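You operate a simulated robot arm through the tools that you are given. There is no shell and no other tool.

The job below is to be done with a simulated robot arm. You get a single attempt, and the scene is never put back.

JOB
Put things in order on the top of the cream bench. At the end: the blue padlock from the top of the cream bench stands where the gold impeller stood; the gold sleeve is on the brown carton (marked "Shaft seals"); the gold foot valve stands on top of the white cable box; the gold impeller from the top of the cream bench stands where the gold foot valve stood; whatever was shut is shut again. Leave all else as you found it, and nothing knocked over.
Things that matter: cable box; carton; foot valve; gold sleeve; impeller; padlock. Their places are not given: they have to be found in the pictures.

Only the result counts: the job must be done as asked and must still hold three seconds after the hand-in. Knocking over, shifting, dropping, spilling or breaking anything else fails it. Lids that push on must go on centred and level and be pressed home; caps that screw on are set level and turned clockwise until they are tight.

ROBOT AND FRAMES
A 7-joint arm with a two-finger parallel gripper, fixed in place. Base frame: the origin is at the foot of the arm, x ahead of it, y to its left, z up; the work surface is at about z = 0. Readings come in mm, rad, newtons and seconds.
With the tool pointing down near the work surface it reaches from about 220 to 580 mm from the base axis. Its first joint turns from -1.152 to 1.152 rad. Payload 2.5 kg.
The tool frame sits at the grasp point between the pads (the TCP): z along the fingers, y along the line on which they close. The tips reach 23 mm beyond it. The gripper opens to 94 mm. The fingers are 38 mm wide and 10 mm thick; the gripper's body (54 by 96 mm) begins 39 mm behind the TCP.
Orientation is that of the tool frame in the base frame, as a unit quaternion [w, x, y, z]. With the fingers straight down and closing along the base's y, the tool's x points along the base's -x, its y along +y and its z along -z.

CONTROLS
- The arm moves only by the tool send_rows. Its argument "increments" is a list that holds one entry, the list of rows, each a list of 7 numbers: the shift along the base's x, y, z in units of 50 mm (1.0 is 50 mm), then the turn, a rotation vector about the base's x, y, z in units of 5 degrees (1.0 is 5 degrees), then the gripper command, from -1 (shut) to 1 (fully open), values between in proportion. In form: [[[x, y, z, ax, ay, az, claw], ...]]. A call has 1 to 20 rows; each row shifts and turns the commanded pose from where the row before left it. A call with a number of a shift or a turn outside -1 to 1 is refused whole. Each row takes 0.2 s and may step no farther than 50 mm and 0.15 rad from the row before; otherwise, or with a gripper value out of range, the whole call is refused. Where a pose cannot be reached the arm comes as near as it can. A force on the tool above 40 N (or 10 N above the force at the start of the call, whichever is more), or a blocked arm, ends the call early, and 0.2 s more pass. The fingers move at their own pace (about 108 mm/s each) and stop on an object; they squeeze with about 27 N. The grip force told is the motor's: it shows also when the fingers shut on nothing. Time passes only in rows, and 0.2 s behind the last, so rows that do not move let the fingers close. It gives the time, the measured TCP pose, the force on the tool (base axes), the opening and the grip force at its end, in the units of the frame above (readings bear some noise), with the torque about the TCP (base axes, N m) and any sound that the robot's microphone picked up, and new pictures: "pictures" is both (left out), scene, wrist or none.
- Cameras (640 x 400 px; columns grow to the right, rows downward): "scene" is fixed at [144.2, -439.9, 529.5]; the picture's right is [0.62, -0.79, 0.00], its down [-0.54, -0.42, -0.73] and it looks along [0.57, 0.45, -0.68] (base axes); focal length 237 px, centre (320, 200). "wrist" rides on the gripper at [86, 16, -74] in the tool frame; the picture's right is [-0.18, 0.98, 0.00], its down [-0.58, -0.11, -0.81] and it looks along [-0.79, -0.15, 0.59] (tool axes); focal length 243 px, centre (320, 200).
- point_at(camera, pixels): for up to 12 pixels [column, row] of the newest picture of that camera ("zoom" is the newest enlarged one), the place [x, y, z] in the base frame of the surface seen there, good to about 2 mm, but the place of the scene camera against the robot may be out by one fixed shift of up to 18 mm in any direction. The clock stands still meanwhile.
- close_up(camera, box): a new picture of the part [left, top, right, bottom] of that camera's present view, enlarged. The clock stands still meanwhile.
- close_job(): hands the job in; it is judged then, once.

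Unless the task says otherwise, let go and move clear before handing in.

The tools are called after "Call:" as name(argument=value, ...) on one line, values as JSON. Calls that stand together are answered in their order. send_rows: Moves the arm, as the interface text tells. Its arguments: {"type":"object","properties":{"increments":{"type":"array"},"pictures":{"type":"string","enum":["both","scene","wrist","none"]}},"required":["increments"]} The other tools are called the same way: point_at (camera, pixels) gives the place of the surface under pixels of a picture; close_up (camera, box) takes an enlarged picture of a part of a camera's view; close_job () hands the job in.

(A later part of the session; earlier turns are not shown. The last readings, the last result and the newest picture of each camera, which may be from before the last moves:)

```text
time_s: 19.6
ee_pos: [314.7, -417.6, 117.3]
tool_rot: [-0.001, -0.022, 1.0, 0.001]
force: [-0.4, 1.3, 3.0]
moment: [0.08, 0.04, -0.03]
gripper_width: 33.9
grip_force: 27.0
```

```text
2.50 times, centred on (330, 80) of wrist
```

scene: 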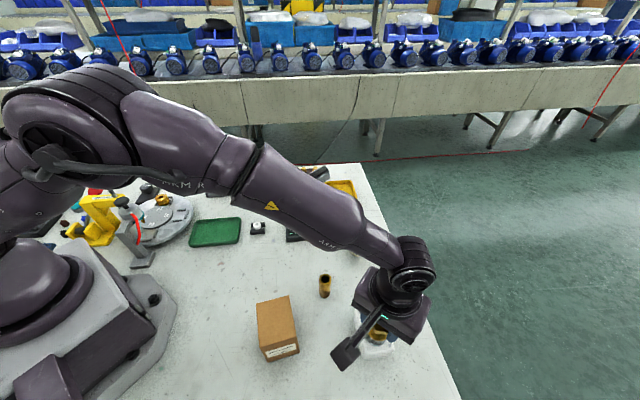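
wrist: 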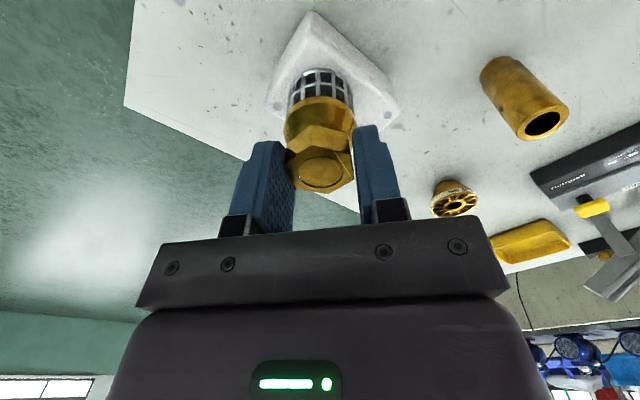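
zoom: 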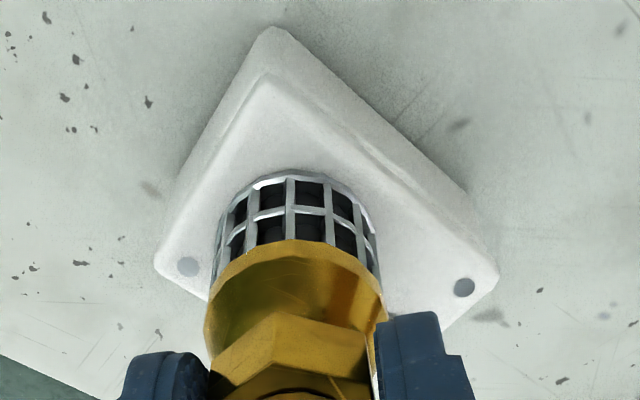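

Force z went from −1 to +3 N at TCP z 117.3, so the valve is standing on the box. I'll open the fingers and rise straight up.

Call:
send_rows(increments=[[[0, 0, 0, 0, 0, 0, -0.1], [0, 0, 0, 0, 0, 0, 0.1], [0, 0, 0, 0, 0, 0, 0.2], [0, 0, 0.3, 0, 0, 0, 0.2], [0, 0, 0.6, 0, 0, 0, 0.2], [0, 0, 0.9, 0, 0, 0, 0.4], [0, 0, 0.6, 0, 0, 0, 0.6], [0, 0, 0, 0, 0, 0, 1]]])

Call:
close_up(camera="wrist", box=[220, 0, 420, 180])

Call:
close_up(camera="scene", box=[320, 240, 440, 370])

```text
time_s: 21.4
ee_pos: [313.5, -417.4, 237.3]
tool_rot: [0.0, -0.021, 1.0, 0.0]
force: [1.1, -0.7, 0.6]
moment: [0.0, 0.04, 0.0]
gripper_width: 94.0
grip_force: 0.0
```

scene: 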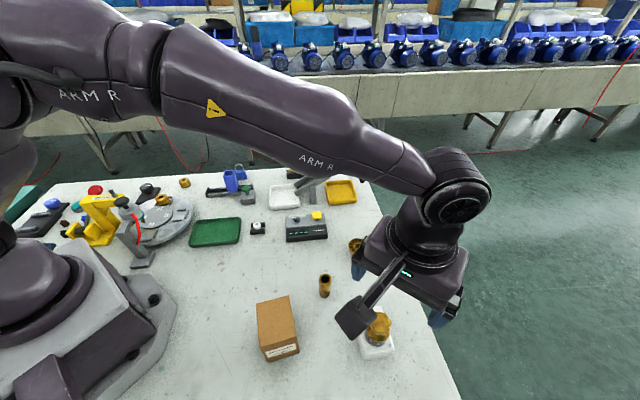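
wrist: 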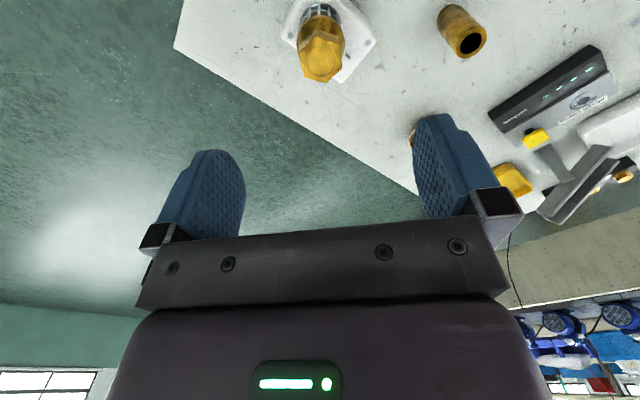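

```text
2.22 times, centred on (320, 90) of wrist
```

zoom: 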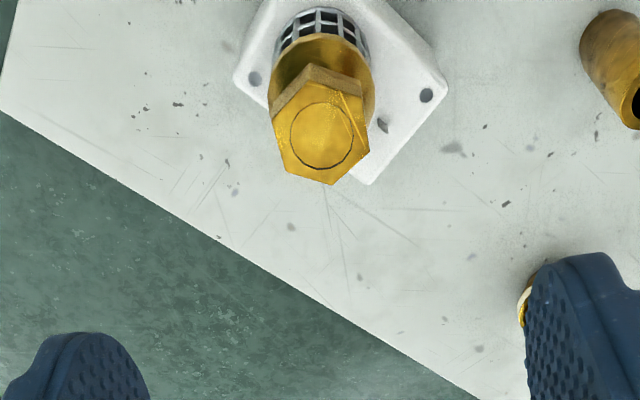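

```text
3.08 times, centred on (380, 305) of scene
```

zoom: 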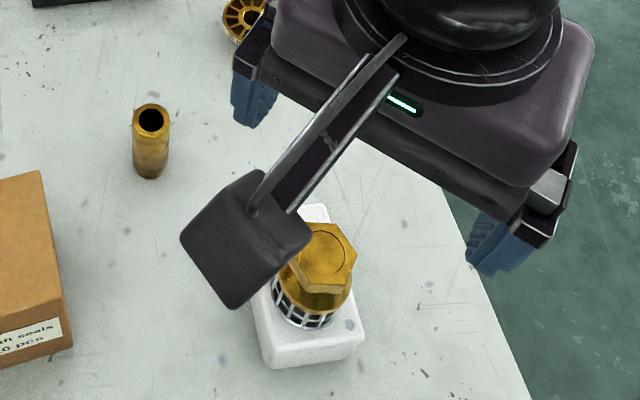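

The valve stands upright on the box, clear of the tab. Next I hover over the impeller near (490,−287) to record its place and size.

Call:
send_rows(increments=[[[0.7, 0.52, 0, 0, 0, 0, 1], [0.7, 0.52, 0, 0, 0, 0, 1], [0.7, 0.52, 0, 0, 0, 0, 1], [0.7, 0.52, 0, 0, 0, 0, 1], [0.7, 0.52, 0, 0, 0, 0, 1], [0, 0, -0.7, 0, 0, 0, 1], [0, 0, -0.7, 0, 0, 0, 1], [0, 0, 0, 0, 0, 0, 1]]])

Call:
close_up(camera="wrist", box=[220, 0, 420, 180])

Call:
close_up(camera="scene", box=[320, 240, 440, 370])

```text
time_s: 23.2
ee_pos: [490.9, -287.7, 166.6]
tool_rot: [0.0, -0.022, 1.0, 0.0]
force: [-0.1, -0.1, 0.6]
moment: [-0.01, 0.01, 0.01]
gripper_width: 94.0
grip_force: 0.1
```

scene: 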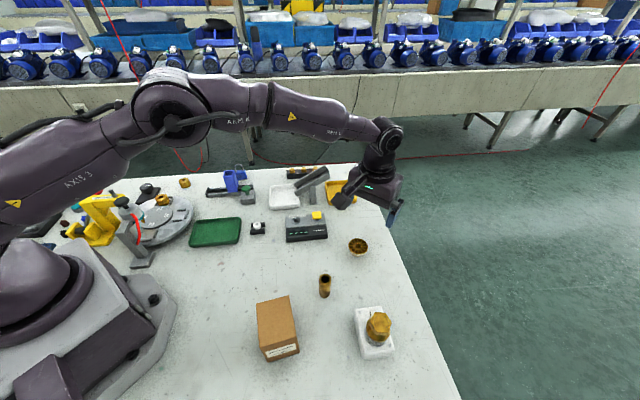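
wrist: 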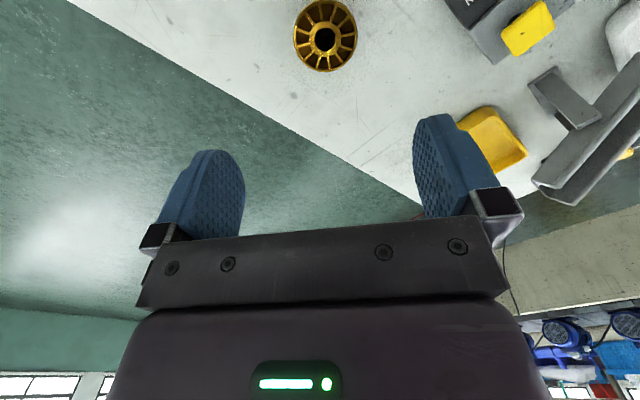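

```text
2.22 times, centred on (320, 90) of wrist
```

zoom: 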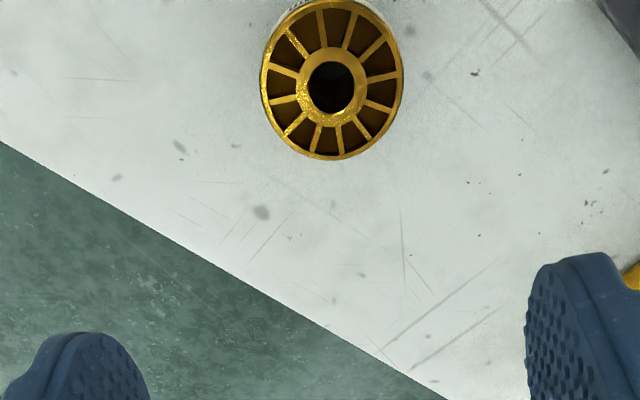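

```text
3.08 times, centred on (380, 305) of scene
```

zoom: 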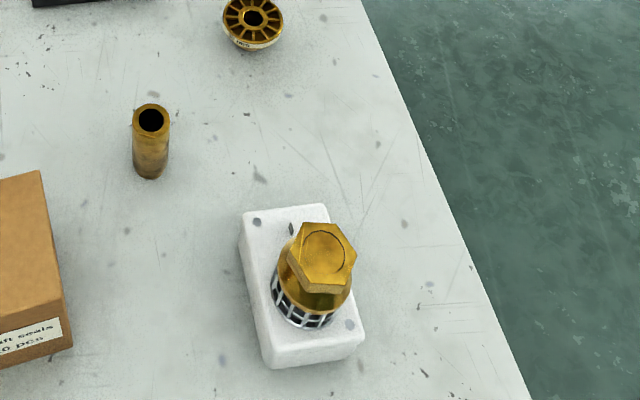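

The foot valve stands well on the box in the scene view. I'll measure the impeller's rim in the wrist zoom, with its hub at (330,88).

Call:
point_at(camera="zoom", pixels=[[266, 80], [399, 80], [332, 156], [300, 12], [362, 12], [281, 130], [383, 130], [330, 115], [330, 62], [308, 88], [353, 88], [330, 157]])

Call:
point_at(camera="wrist", pixels=[[325, 3], [297, 15], [353, 15], [296, 36], [354, 36], [325, 69], [304, 4], [344, 4], [325, 38]])

```text
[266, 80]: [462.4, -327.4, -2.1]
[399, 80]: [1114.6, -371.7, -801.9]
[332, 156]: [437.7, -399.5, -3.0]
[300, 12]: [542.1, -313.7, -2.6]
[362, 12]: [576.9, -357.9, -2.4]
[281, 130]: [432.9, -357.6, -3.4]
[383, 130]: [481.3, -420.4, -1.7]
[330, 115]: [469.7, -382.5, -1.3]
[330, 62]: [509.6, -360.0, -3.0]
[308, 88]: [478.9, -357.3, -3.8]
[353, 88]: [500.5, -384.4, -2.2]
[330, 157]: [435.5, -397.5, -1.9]
```

```text
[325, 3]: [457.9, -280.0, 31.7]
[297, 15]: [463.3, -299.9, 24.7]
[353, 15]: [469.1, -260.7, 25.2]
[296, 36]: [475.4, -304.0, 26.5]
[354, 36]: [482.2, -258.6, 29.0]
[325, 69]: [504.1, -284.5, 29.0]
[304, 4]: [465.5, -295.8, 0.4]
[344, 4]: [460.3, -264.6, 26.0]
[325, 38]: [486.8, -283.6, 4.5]
```

The last zoom was of the scene, so only the wrist points count. They give a rim about 46 mm across, centred near (480,−282), top z about 27. I'll refine with a fresh wrist zoom.

Call:
close_up(camera="wrist", box=[270, 0, 380, 80])

Call:
point_at(camera="zoom", pixels=[[150, 165], [490, 165], [320, 385], [200, 345], [440, 345], [165, 280], [475, 280], [320, 15], [230, 35], [410, 35], [320, 150], [320, 275]])

```text
5.00 times, centred on (325, 40) of wrist
```

zoom: 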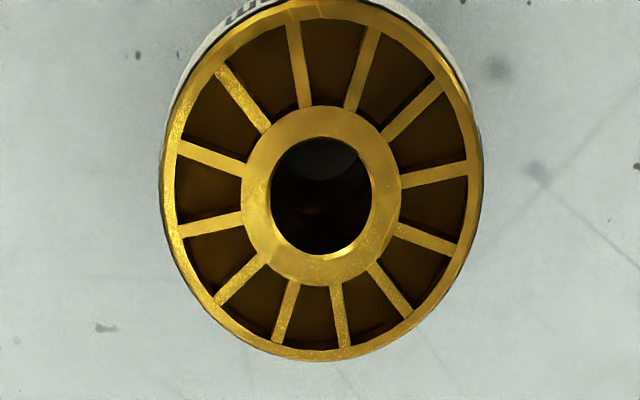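

```text
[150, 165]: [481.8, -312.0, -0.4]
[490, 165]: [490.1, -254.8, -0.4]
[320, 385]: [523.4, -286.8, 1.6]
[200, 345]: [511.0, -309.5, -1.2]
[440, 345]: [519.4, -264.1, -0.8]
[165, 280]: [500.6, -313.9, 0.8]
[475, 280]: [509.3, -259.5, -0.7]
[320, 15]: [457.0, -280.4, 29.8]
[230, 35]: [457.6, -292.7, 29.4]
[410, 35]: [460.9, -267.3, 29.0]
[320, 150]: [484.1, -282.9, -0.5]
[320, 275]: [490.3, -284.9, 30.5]
```

The rim's edges are at zoom (165,190), (478,190), (320,8) and (320,355). I'll measure just inside those.

Call:
point_at(camera="zoom", pixels=[[168, 190], [474, 190], [320, 354], [320, 8], [215, 305], [430, 305], [210, 60], [430, 55], [250, 195], [392, 195], [320, 112], [322, 280]])

Call:
point_at(camera="scene", pixels=[[357, 239], [357, 252], [350, 246], [365, 246], [357, 256]])

```text
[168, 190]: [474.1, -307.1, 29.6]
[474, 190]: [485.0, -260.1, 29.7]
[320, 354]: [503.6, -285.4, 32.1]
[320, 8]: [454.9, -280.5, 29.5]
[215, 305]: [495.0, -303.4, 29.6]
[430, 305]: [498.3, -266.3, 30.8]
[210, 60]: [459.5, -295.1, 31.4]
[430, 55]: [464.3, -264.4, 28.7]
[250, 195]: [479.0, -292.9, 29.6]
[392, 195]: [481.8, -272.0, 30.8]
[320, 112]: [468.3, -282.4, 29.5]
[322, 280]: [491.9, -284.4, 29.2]
```

```text
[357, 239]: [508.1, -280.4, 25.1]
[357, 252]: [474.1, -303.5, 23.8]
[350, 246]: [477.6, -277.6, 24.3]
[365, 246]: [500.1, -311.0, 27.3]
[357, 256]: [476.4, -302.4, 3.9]
```

The impeller's centre is (479.8, −283.0), with its rim about 48.5 mm across and its top at z about 30. I'll line up, narrow the fingers and lower partway.

Call:
send_rows(increments=[[[-0.22, 0.094, -0.4, 0, 0, 0, 0.5], [0, 0, -0.8, 0, 0, 0, 0.5], [0, 0, -0.4, 0, 0, 0, 0.5], [0, 0, 0, 0, 0, 0, 0.5]]], pictures="wrist")

Call:
close_up(camera="wrist", box=[240, 40, 400, 200])

```text
time_s: 24.2
ee_pos: [480.0, -282.8, 87.5]
tool_rot: [0.0, -0.022, 1.0, 0.0]
force: [0.3, 0.0, -0.4]
moment: [0.03, -0.03, -0.03]
gripper_width: 70.7
grip_force: 0.0
```

wrist: 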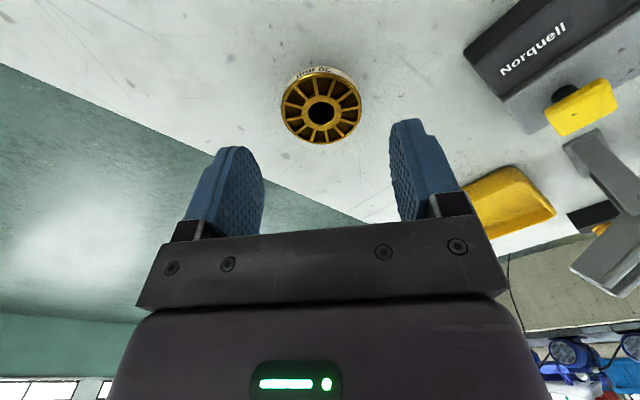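

```text
2.50 times, centred on (320, 120) of wrist
```

zoom: 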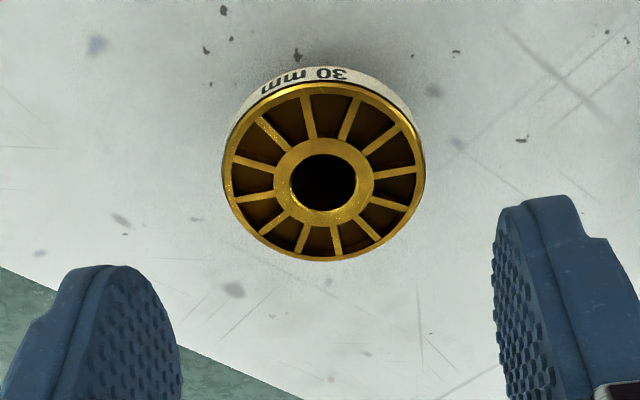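

The impeller is centred between the fingers at wrist (321,112). I'll confirm its centre once more from here.

Call:
point_at(camera="zoom", pixels=[[228, 180], [420, 180], [325, 254], [325, 86], [280, 183], [367, 183], [322, 145], [322, 218], [325, 76], [240, 110], [405, 105]])

```text
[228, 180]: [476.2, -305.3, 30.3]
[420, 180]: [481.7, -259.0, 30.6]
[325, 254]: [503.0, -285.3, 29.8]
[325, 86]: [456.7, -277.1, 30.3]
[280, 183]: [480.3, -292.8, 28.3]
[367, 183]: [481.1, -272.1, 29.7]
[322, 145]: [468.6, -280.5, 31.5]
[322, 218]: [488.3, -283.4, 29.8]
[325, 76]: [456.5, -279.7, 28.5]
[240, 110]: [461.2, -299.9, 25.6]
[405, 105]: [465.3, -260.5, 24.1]
```

Centre reads (479.7, −282.3), matching the TCP. I'll lower to z about 27 and close on the rim.

Call:
send_rows(increments=[[[0, 0, -0.5, 0, 0, 0, 0.5], [0, 0, -0.4, 0, 0, 0, 0.4], [0, 0, -0.3, 0, 0, 0, 0.4], [0, 0, 0, 0, 0, 0, 0.4]]], pictures="wrist")

Call:
close_up(camera="wrist", box=[220, 80, 420, 240])

```text
time_s: 25.2
ee_pos: [480.1, -284.7, 28.0]
tool_rot: [0.0, -0.022, 1.0, -0.001]
force: [-0.1, 0.1, -0.5]
moment: [0.03, -0.02, 0.01]
gripper_width: 65.6
grip_force: 0.1
```

wrist: 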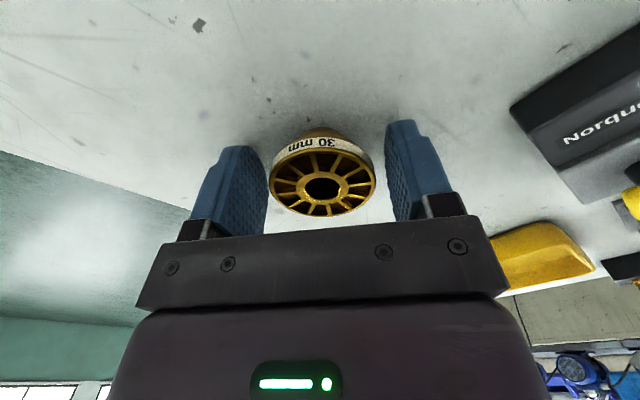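

```text
2.50 times, centred on (320, 160) of wrist
```

zoom: 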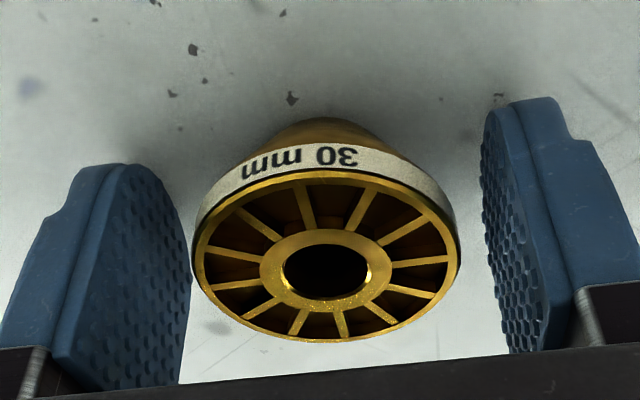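

The rim sits between the pads with room on both sides. I'll close and lift a little.

Call:
send_rows(increments=[[[0, 0, 0, 0, 0, 0, -1], [0, 0, 0, 0, 0, 0, -1], [0, 0, 0, 0, 0, 0, -1], [0, 0, 0.2, 0, 0, 0, -1], [0, 0, 0.4, 0, 0, 0, -1], [0, 0, 0, 0, 0, 0, -1]]])

Call:
close_up(camera="wrist", box=[220, 80, 420, 240])

Call:
close_up(camera="scene", box=[300, 180, 420, 280])

```text
time_s: 26.6
ee_pos: [479.4, -283.5, 57.8]
tool_rot: [0.0, -0.022, 1.0, 0.0]
force: [-0.7, -0.3, -3.0]
moment: [0.0, -0.03, 0.02]
gripper_width: 48.8
grip_force: 26.7
```

scene: 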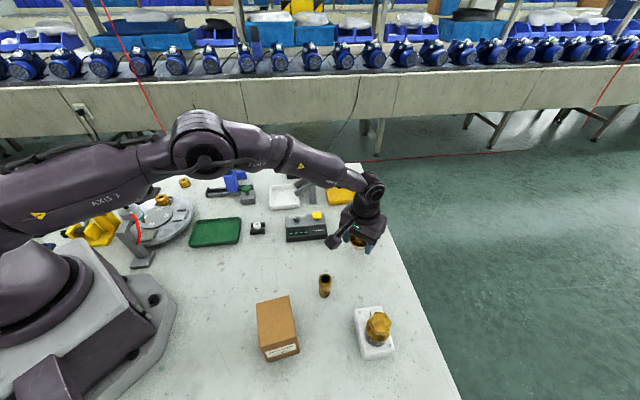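
wrist: 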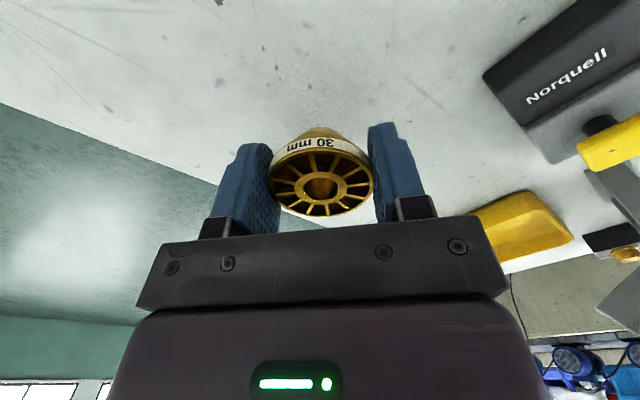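

```text
2.50 times, centred on (320, 160) of wrist
```

zoom: 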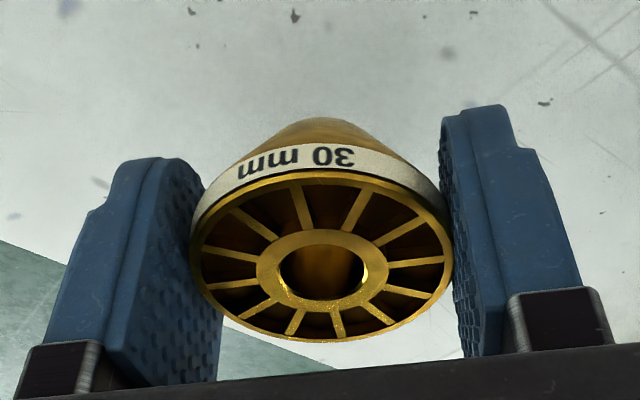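

```text
4.00 times, centred on (360, 230) of scene
```

zoom: 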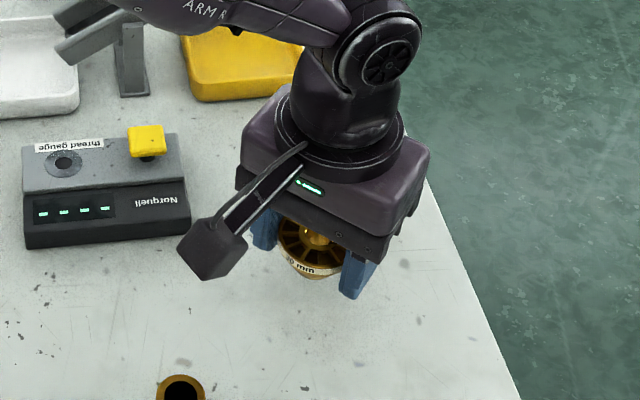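

The impeller is lifted level, 48.8 mm wide in the grip, with the TCP 28 mm above its foot. I'll raise it and carry it to the valve's old place at (310,−141).

Call:
send_rows(increments=[[[0, 0, 0.9, 0, 0, 0, -1], [0, 0, 0.9, 0, 0, 0, -1], [-0.678, 0.568, 0, 0, 0, 0, -1], [-0.678, 0.568, 0, 0, 0, 0, -1], [-0.678, 0.568, 0, 0, 0, 0, -1], [-0.678, 0.568, 0, 0, 0, 0, -1], [-0.678, 0.568, 0, 0, 0, 0, -1], [0, 0, -0.6, 0, 0, 0, -1], [0, 0, -0.6, 0, 0, 0, -1], [0, 0, 0, 0, 0, 0, -1]]])

Call:
close_up(camera="wrist", box=[220, 80, 420, 240])

```text
time_s: 28.8
ee_pos: [310.4, -141.6, 87.3]
tool_rot: [0.0, -0.021, 1.0, -0.001]
force: [-0.9, 0.2, -3.8]
moment: [0.02, 0.01, -0.02]
gripper_width: 48.9
grip_force: 26.7
```

scene: 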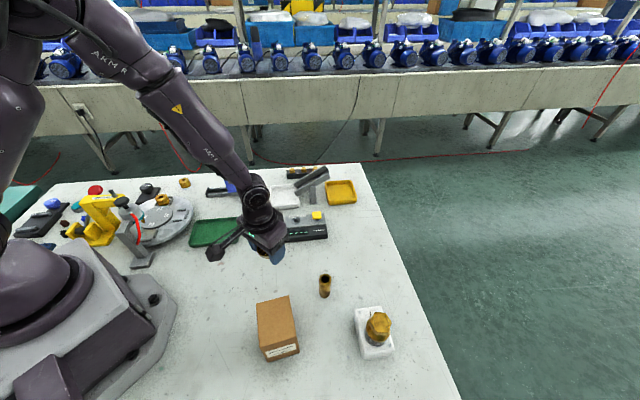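
wrist: 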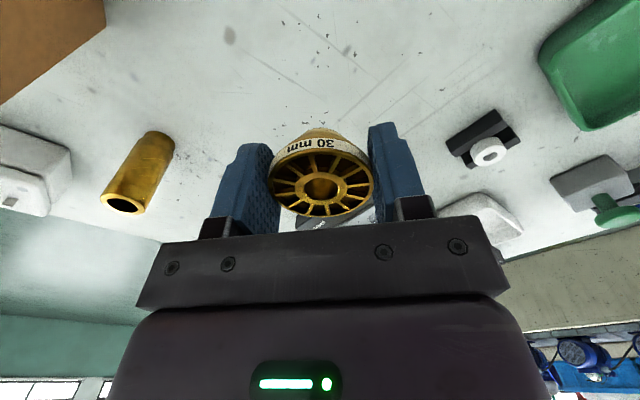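

```text
2.50 times, centred on (320, 160) of wrist
```

zoom: 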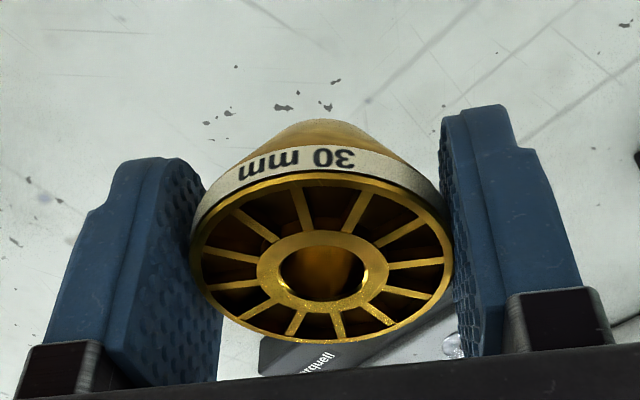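

It hangs at (310.4,−141.6), right over the target. I'll lower to about 2 mm above the bench and then feel for contact.

Call:
send_rows(increments=[[[0, 0, -0.6, 0, 0, 0, -1], [0, 0, -0.4, 0, 0, 0, -1], [0, 0, -0.14, 0, 0, 0, -1], [0, 0, 0, 0, 0, 0, -1]]], pictures="none")

```text
time_s: 29.8
ee_pos: [309.8, -140.5, 29.9]
tool_rot: [0.0, -0.022, 1.0, 0.0]
force: [-0.1, -0.4, -3.4]
moment: [0.03, 0.02, -0.01]
gripper_width: 49.1
grip_force: 27.1
```

Call:
send_rows(increments=[[[0, 0, -0.02, 0, 0, 0, -1], [0, 0, 0, 0, 0, 0, -1]]], pictures="none")

```text
time_s: 30.4
ee_pos: [309.4, -141.6, 28.6]
tool_rot: [0.0, -0.022, 1.0, 0.0]
force: [0.1, 0.0, -3.2]
moment: [0.01, 0.0, -0.03]
gripper_width: 48.8
grip_force: 26.9
```

Still hanging, with force z about −3 N. I'll lower another millimetre.

Call:
send_rows(increments=[[[0, 0, -0.02, 0, 0, 0, -1], [0, 0, 0, 0, 0, 0, -1]]], pictures="none")

```text
time_s: 31.0
ee_pos: [308.6, -140.9, 28.2]
tool_rot: [-0.001, -0.022, 1.0, 0.0]
force: [0.1, -0.5, -3.6]
moment: [-0.01, -0.02, -0.04]
gripper_width: 49.2
grip_force: 26.3
```

Call:
send_rows(increments=[[[0, 0, -0.02, 0, 0, 0, -1], [0, 0, 0, 0, 0, 0, -1]]], pictures="none")

```text
time_s: 31.6
ee_pos: [308.9, -141.0, 27.3]
tool_rot: [0.001, -0.022, 1.0, 0.0]
force: [-2.2, 0.2, 2.8]
moment: [-0.02, 0.05, -0.02]
gripper_width: 48.8
grip_force: 26.6
```

Force z is now +2.8 N, so the impeller is on the bench. I'll open and rise straight up.

Call:
send_rows(increments=[[[0, 0, 0, 0, 0, 0, 0.15], [0, 0, 0, 0, 0, 0, 0.4], [0, 0, 0, 0, 0, 0, 0.4], [0, 0, 0.4, 0, 0, 0, 0.4], [0, 0, 0.8, 0, 0, 0, 0.4], [0, 0, 0.9, 0, 0, 0, 0.6], [0, 0, 0.7, 0, 0, 0, 1], [0, 0, 0, 0, 0, 0, 1]]])

Call:
close_up(camera="wrist", box=[240, 0, 400, 120])

Call:
point_at(camera="zoom", pixels=[[320, 120], [250, 120], [390, 120], [320, 60], [320, 200]])

```text
time_s: 33.4
ee_pos: [308.4, -140.6, 166.9]
tool_rot: [0.0, -0.022, 1.0, 0.0]
force: [0.9, 0.5, 0.1]
moment: [0.02, -0.04, 0.01]
gripper_width: 94.2
grip_force: 0.1
```

scene: 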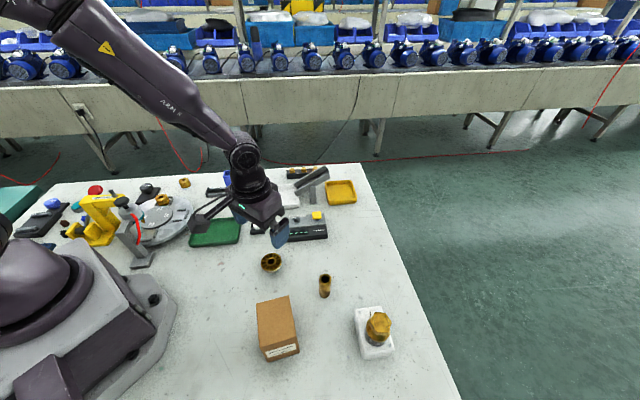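
wrist: 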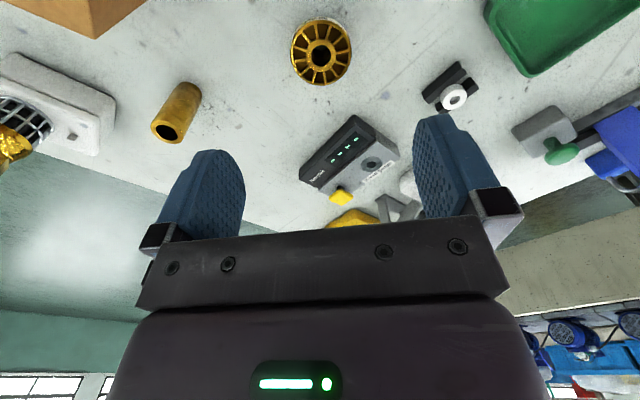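

```text
3.33 times, centred on (320, 60) of wrist
```

zoom: 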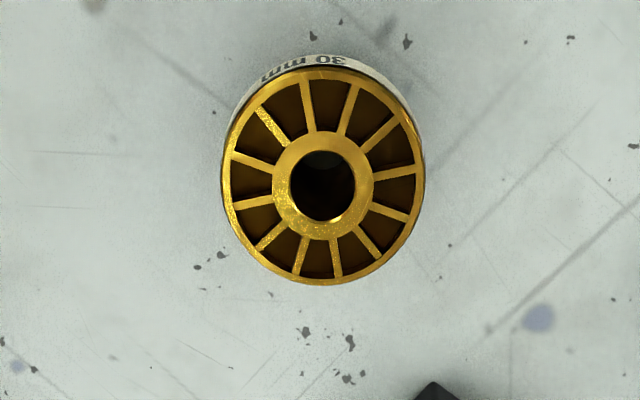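

```text
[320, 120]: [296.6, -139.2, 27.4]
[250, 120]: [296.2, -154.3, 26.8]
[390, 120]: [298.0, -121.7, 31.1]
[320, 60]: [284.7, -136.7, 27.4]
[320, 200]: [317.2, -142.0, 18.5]
```

Call:
point_at(camera="zoom", pixels=[[228, 180], [420, 180], [323, 280], [323, 74], [278, 185], [368, 185], [323, 138], [323, 235], [255, 110], [388, 260]])

Call:
close_up(camera="scene", box=[230, 230, 350, 320])

```text
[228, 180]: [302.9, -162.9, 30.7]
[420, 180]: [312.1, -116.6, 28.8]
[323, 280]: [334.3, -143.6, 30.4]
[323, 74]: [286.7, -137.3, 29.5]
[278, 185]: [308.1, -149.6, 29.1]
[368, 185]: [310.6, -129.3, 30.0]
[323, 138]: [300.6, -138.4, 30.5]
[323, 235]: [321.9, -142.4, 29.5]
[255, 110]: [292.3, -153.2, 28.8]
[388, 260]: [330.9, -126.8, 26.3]
```

```text
4.44 times, centred on (290, 275) of scene
```

zoom: 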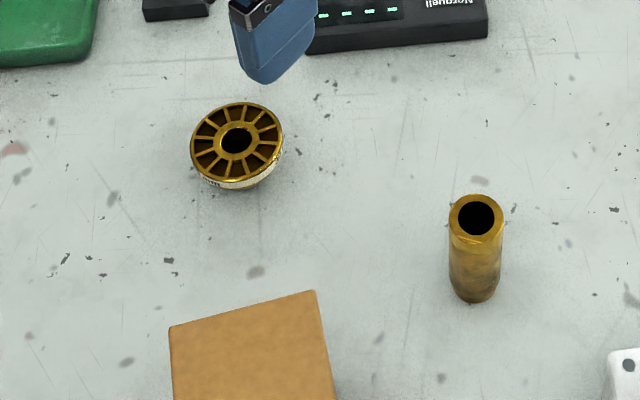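

The impeller stands at about (309.7, −140), within 1 mm of the valve's old place. Now the padlock: I'll rise, move over (490,211) and turn the tool −45°, so the fingers close across its thickness and the camera bracket stays away from the blue tube.

Call:
send_rows(increments=[[[0, 0, 0.9, 0, 0, 0, 1], [0, 0, 0.9, 0, 0, 0, 1], [0.404, 0.78, 0, 0, 0, -1, 1], [0.404, 0.78, 0, 0, 0, -1, 1], [0.404, 0.78, 0, 0, 0, -1, 1], [0.404, 0.78, 0, 0, 0, -1, 1], [0.404, 0.78, 0, 0, 0, -1, 1], [0.404, 0.78, 0, 0, 0, -1, 1], [0.404, 0.78, 0, 0, 0, -1, 1], [0.404, 0.78, 0, 0, 0, -1, 1], [0.404, 0.78, 0, 0, 0, -1, 1], [0, 0, 0, 0, 0, 0, 1]]])

Call:
close_up(camera="wrist", box=[220, 0, 420, 150])

```text
time_s: 36.0
ee_pos: [491.8, 211.9, 257.9]
tool_rot: [0.0, 0.363, 0.932, 0.001]
force: [0.3, 0.4, 0.2]
moment: [-0.02, 0.02, -0.02]
gripper_width: 94.0
grip_force: 0.1
```

scene: 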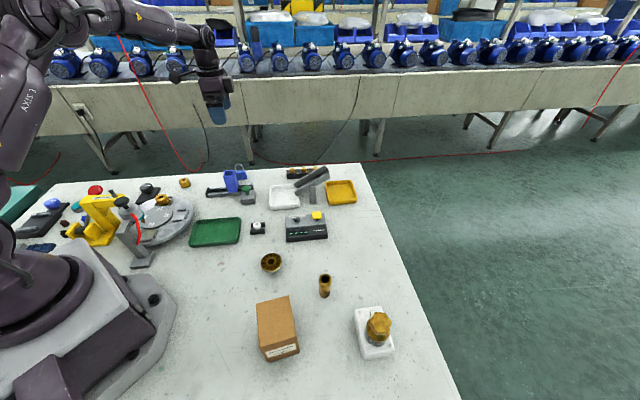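
wrist: 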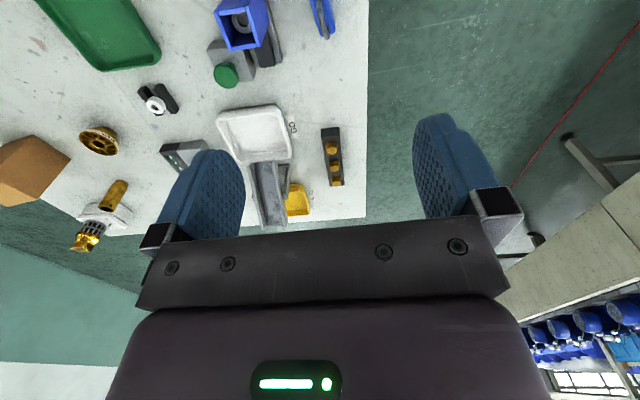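

```text
2.67 times, centred on (320, 75) of wrist
```

zoom: 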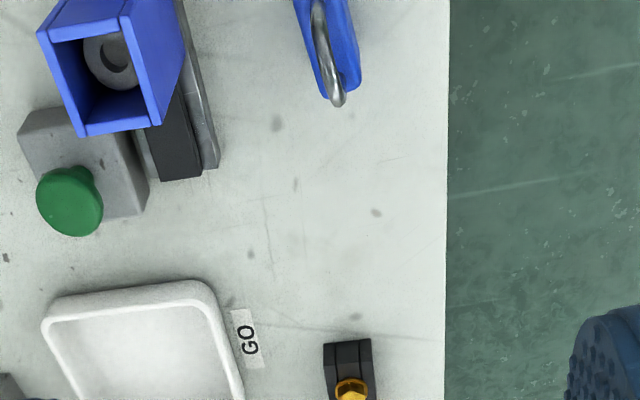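

The padlock's edge is at the top of the wrist picture, at (322,18). I'll lower about 80 mm for a better view.

Call:
send_rows(increments=[[[0, 0, -0.9, 0, 0, 0, 1], [0, 0, -0.8, 0, 0, 0, 0.2], [0, 0, 0, 0, 0, 0, 0.0], [0, 0, 0, 0, 0, 0, 0.0]]])

Call:
close_up(camera="wrist", box=[240, 0, 400, 120])

```text
time_s: 37.0
ee_pos: [491.8, 210.8, 172.1]
tool_rot: [0.0, 0.362, 0.932, 0.0]
force: [1.5, 0.1, 0.3]
moment: [0.0, 0.0, -0.01]
gripper_width: 46.8
grip_force: 0.1
```

scene: 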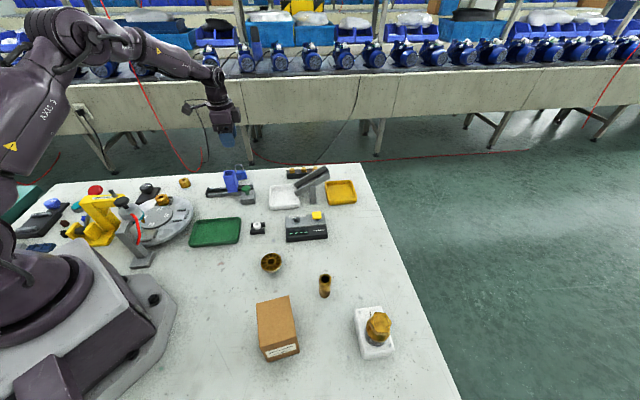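
wrist: 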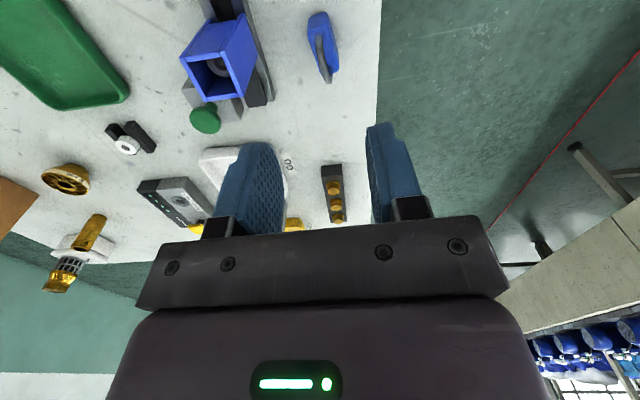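

```text
3.33 times, centred on (320, 60) of wrist
```

zoom: 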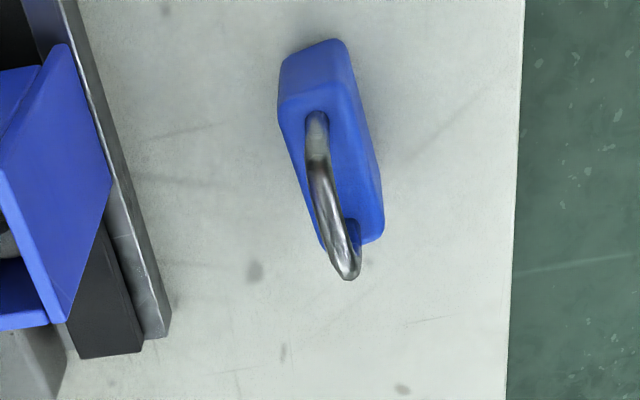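

The padlock is clear now, with the top of its body seen from about (285,108)/(350,90) to (325,240)/(378,225) in the zoom. I'll measure those corners.

Call:
point_at(camera="zoom", pixels=[[286, 116], [350, 94], [376, 228], [330, 215], [368, 150], [296, 160], [310, 95], [330, 60], [288, 70], [345, 270], [318, 150], [360, 225]])

Call:
point_at(camera="zoom", pixels=[[350, 150], [345, 120], [340, 110], [375, 200], [305, 200], [300, 175], [315, 235], [338, 42], [285, 60], [300, 100], [345, 80], [380, 235]])

```text
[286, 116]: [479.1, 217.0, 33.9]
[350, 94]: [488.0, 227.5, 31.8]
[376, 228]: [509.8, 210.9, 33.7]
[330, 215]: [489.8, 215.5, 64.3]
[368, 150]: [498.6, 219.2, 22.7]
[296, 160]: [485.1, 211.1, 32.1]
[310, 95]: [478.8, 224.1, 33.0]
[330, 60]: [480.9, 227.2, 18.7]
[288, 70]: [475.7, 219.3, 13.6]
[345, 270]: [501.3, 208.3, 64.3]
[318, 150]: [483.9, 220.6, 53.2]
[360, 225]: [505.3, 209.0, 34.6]
```

```text
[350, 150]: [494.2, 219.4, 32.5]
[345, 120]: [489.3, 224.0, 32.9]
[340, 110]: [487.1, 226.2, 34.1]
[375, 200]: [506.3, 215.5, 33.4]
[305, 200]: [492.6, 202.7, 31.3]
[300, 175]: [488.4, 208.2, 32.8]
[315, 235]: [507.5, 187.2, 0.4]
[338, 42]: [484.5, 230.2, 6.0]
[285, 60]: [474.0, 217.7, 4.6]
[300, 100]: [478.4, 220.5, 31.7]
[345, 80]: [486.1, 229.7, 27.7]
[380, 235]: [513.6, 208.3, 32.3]
```

The padlock body centre comes out at (493.2, 213.4), about 34 × 16 mm, with its body top at z about 33.5 and the shackle top at about 66. Its thickness direction is near 51°. I'll trim position and turn +4°, then lower to z about 105 and look again.

Call:
send_rows(increments=[[[0.028, 0.052, -0.5, 0, 0, 0.8, 0.0], [0, 0, -0.84, 0, 0, 0, 0.0], [0, 0, 0, 0, 0, 0, 0.0]]])

Call:
close_up(camera="wrist", box=[240, 40, 400, 160])

Call:
close_up(camera="scene", box=[190, 110, 290, 210])

```text
time_s: 37.8
ee_pos: [493.9, 212.7, 104.3]
tool_rot: [0.001, 0.329, 0.944, 0.0]
force: [0.4, -0.9, -0.2]
moment: [0.0, 0.02, 0.02]
gripper_width: 47.0
grip_force: 0.0
```

scene: 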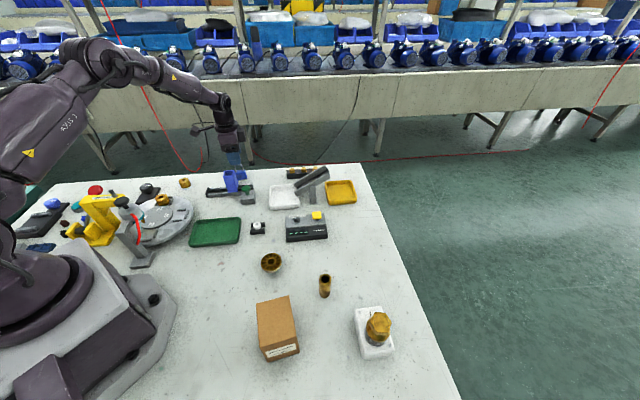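
wrist: 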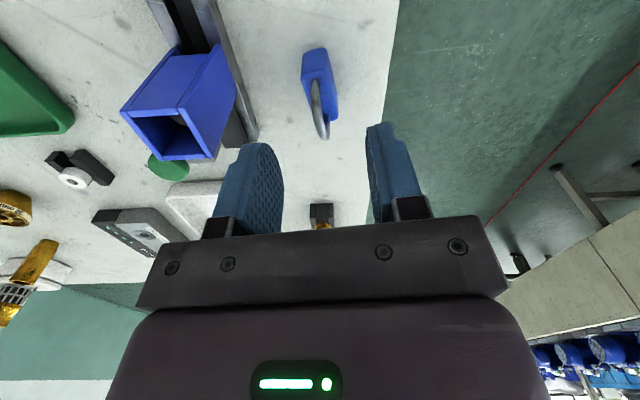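

```text
3.33 times, centred on (320, 100) of wrist
```

zoom: 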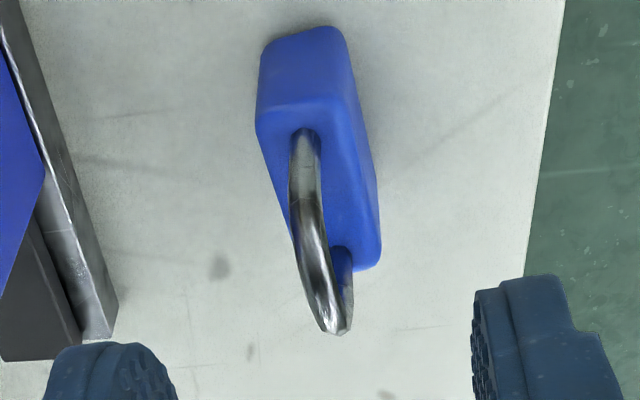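

```text
4.00 times, centred on (240, 160) of scene
```

zoom: 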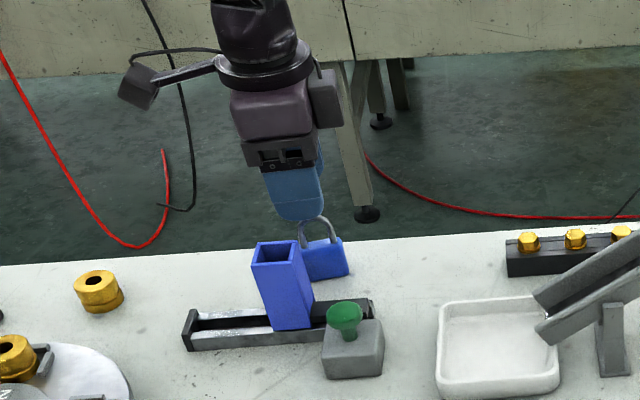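

The padlock is between the fingers at wrist (320,80), with the blue tube at left around (190,105). I'll re-measure the body edges from here to set the fingers evenly.

Call:
close_up(camera="wrist", box=[240, 40, 400, 160])

Call:
point_at(camera="zoom", pixels=[[262, 125], [342, 105], [376, 250], [362, 170], [272, 170], [330, 40], [268, 55], [335, 330], [305, 140], [350, 260], [275, 185], [370, 210]])

Call:
point_at(camera="wrist", pixels=[[122, 112], [182, 110], [168, 157], [222, 47], [232, 60], [215, 157], [238, 95]])

```text
3.33 times, centred on (320, 100) of wrist
```

zoom: 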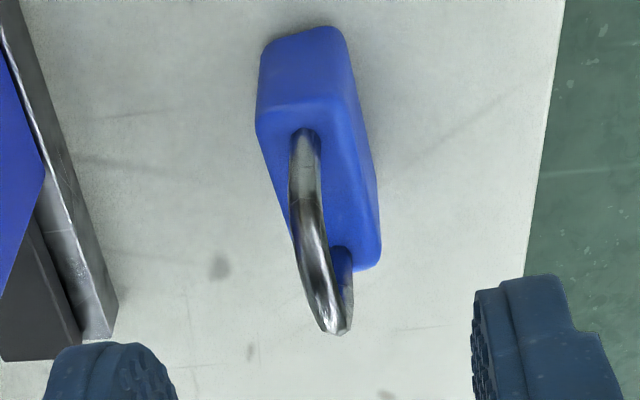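

```text
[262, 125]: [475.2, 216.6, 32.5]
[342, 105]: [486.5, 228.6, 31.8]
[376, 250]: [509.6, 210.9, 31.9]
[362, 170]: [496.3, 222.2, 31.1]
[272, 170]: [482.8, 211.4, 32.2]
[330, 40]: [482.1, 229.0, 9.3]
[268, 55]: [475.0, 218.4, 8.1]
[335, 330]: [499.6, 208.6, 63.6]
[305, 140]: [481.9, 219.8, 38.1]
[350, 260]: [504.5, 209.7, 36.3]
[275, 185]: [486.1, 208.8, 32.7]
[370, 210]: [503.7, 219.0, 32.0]
```

```text
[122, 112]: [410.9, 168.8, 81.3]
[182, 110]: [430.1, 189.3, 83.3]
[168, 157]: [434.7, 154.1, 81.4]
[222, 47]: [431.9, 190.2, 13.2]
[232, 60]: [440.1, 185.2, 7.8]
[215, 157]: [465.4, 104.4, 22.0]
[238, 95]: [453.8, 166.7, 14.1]
```

The body centre across its thickness matches the TCP to within 0.3 mm. I'll shift 2 mm along its width and lower to z about 38, leaving the gripper body about 9 mm clear of the tube.

Call:
send_rows(increments=[[[-0.03, 0.024, -0.5, 0, 0, 0.2, 0.0], [0, 0, -0.5, 0, 0, 0, 0.0], [0, 0, -0.32, 0, 0, 0, 0.0], [0, 0, 0, 0, 0, 0, 0.0]]])

Call:
close_up(camera="wrist", box=[220, 60, 420, 220])

Call:
close_up(camera="scene", box=[190, 110, 290, 210])

```text
time_s: 38.8
ee_pos: [492.9, 214.7, 40.0]
tool_rot: [0.0, 0.32, 0.947, 0.0]
force: [-0.8, -0.4, -0.2]
moment: [0.02, 0.02, -0.02]
gripper_width: 46.9
grip_force: 0.1
```

scene: 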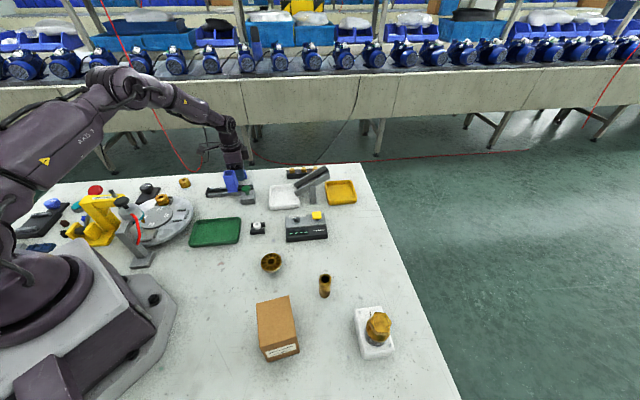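
wrist: 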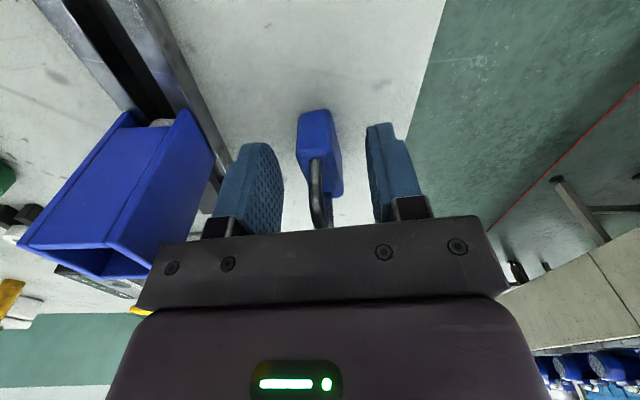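

```text
2.50 times, centred on (320, 140) of wrist
```

zoom: 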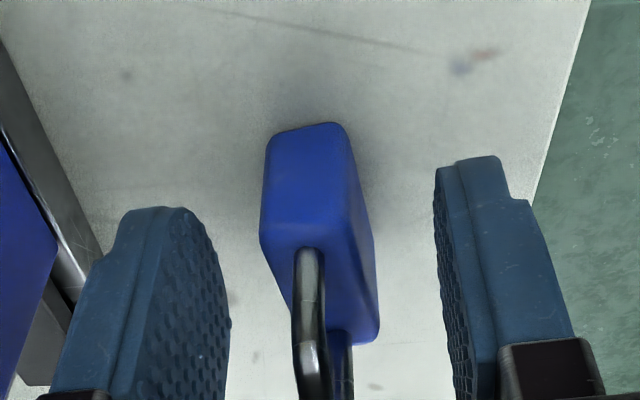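

```text
4.00 times, centred on (240, 160) of scene
```

zoom: 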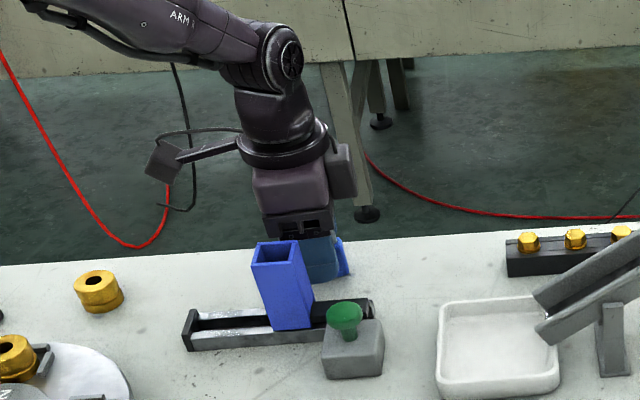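

The fingers straddle the padlock body at TCP z 40 with no contact forces, and the tube is clear at left. I'll close, then lift straight up.

Call:
send_rows(increments=[[[0, 0, -0.03, 0, 0, 0, -0.4], [0, 0, 0, 0, 0, 0, -1], [0, 0, 0, 0, 0, 0, -1], [0, 0, 0, 0, 0, 0, -1], [0, 0, 0.2, 0, 0, 0, -1], [0, 0, 0.3, 0, 0, 0, -1], [0, 0, 0, 0, 0, 0, -1]]])

Call:
close_up(camera="wrist", box=[220, 60, 420, 240])

Call:
close_up(camera="scene", box=[190, 110, 290, 210])

```text
time_s: 40.4
ee_pos: [491.3, 213.9, 62.8]
tool_rot: [0.0, 0.322, 0.947, -0.001]
force: [0.0, 0.3, -1.5]
moment: [-0.01, 0.01, -0.02]
gripper_width: 17.6
grip_force: 27.3
```

scene: 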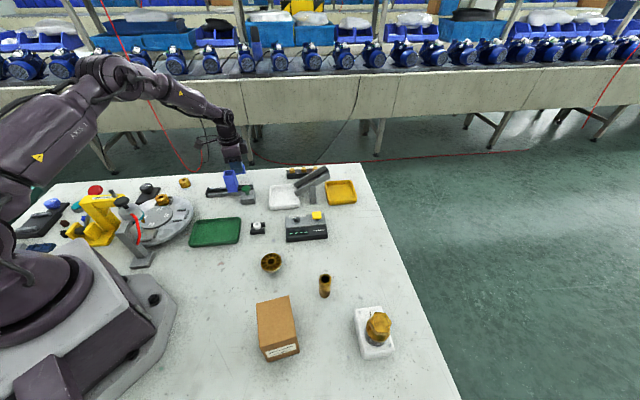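
wrist: 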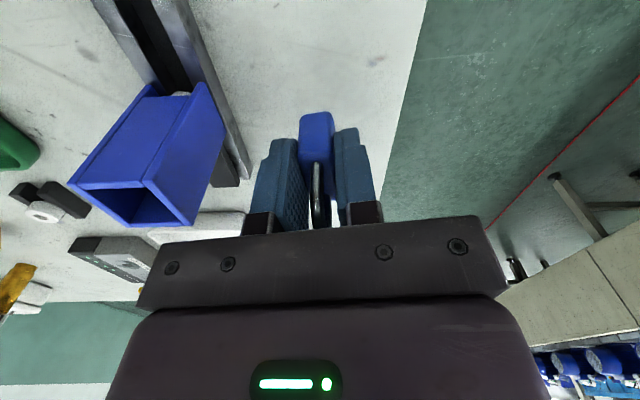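

```text
2.22 times, centred on (320, 150) of wrist
```

zoom: 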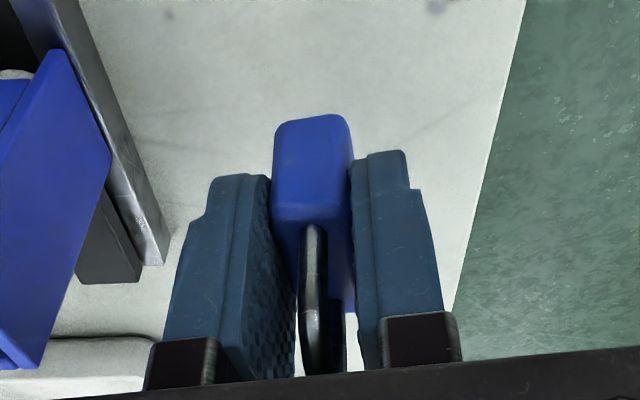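

```text
4.00 times, centred on (240, 160) of scene
```

zoom: 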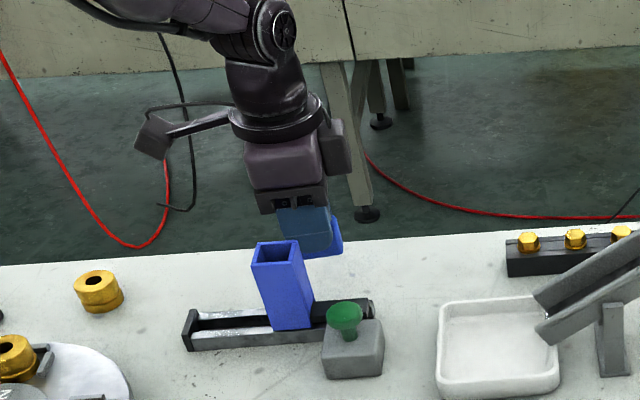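

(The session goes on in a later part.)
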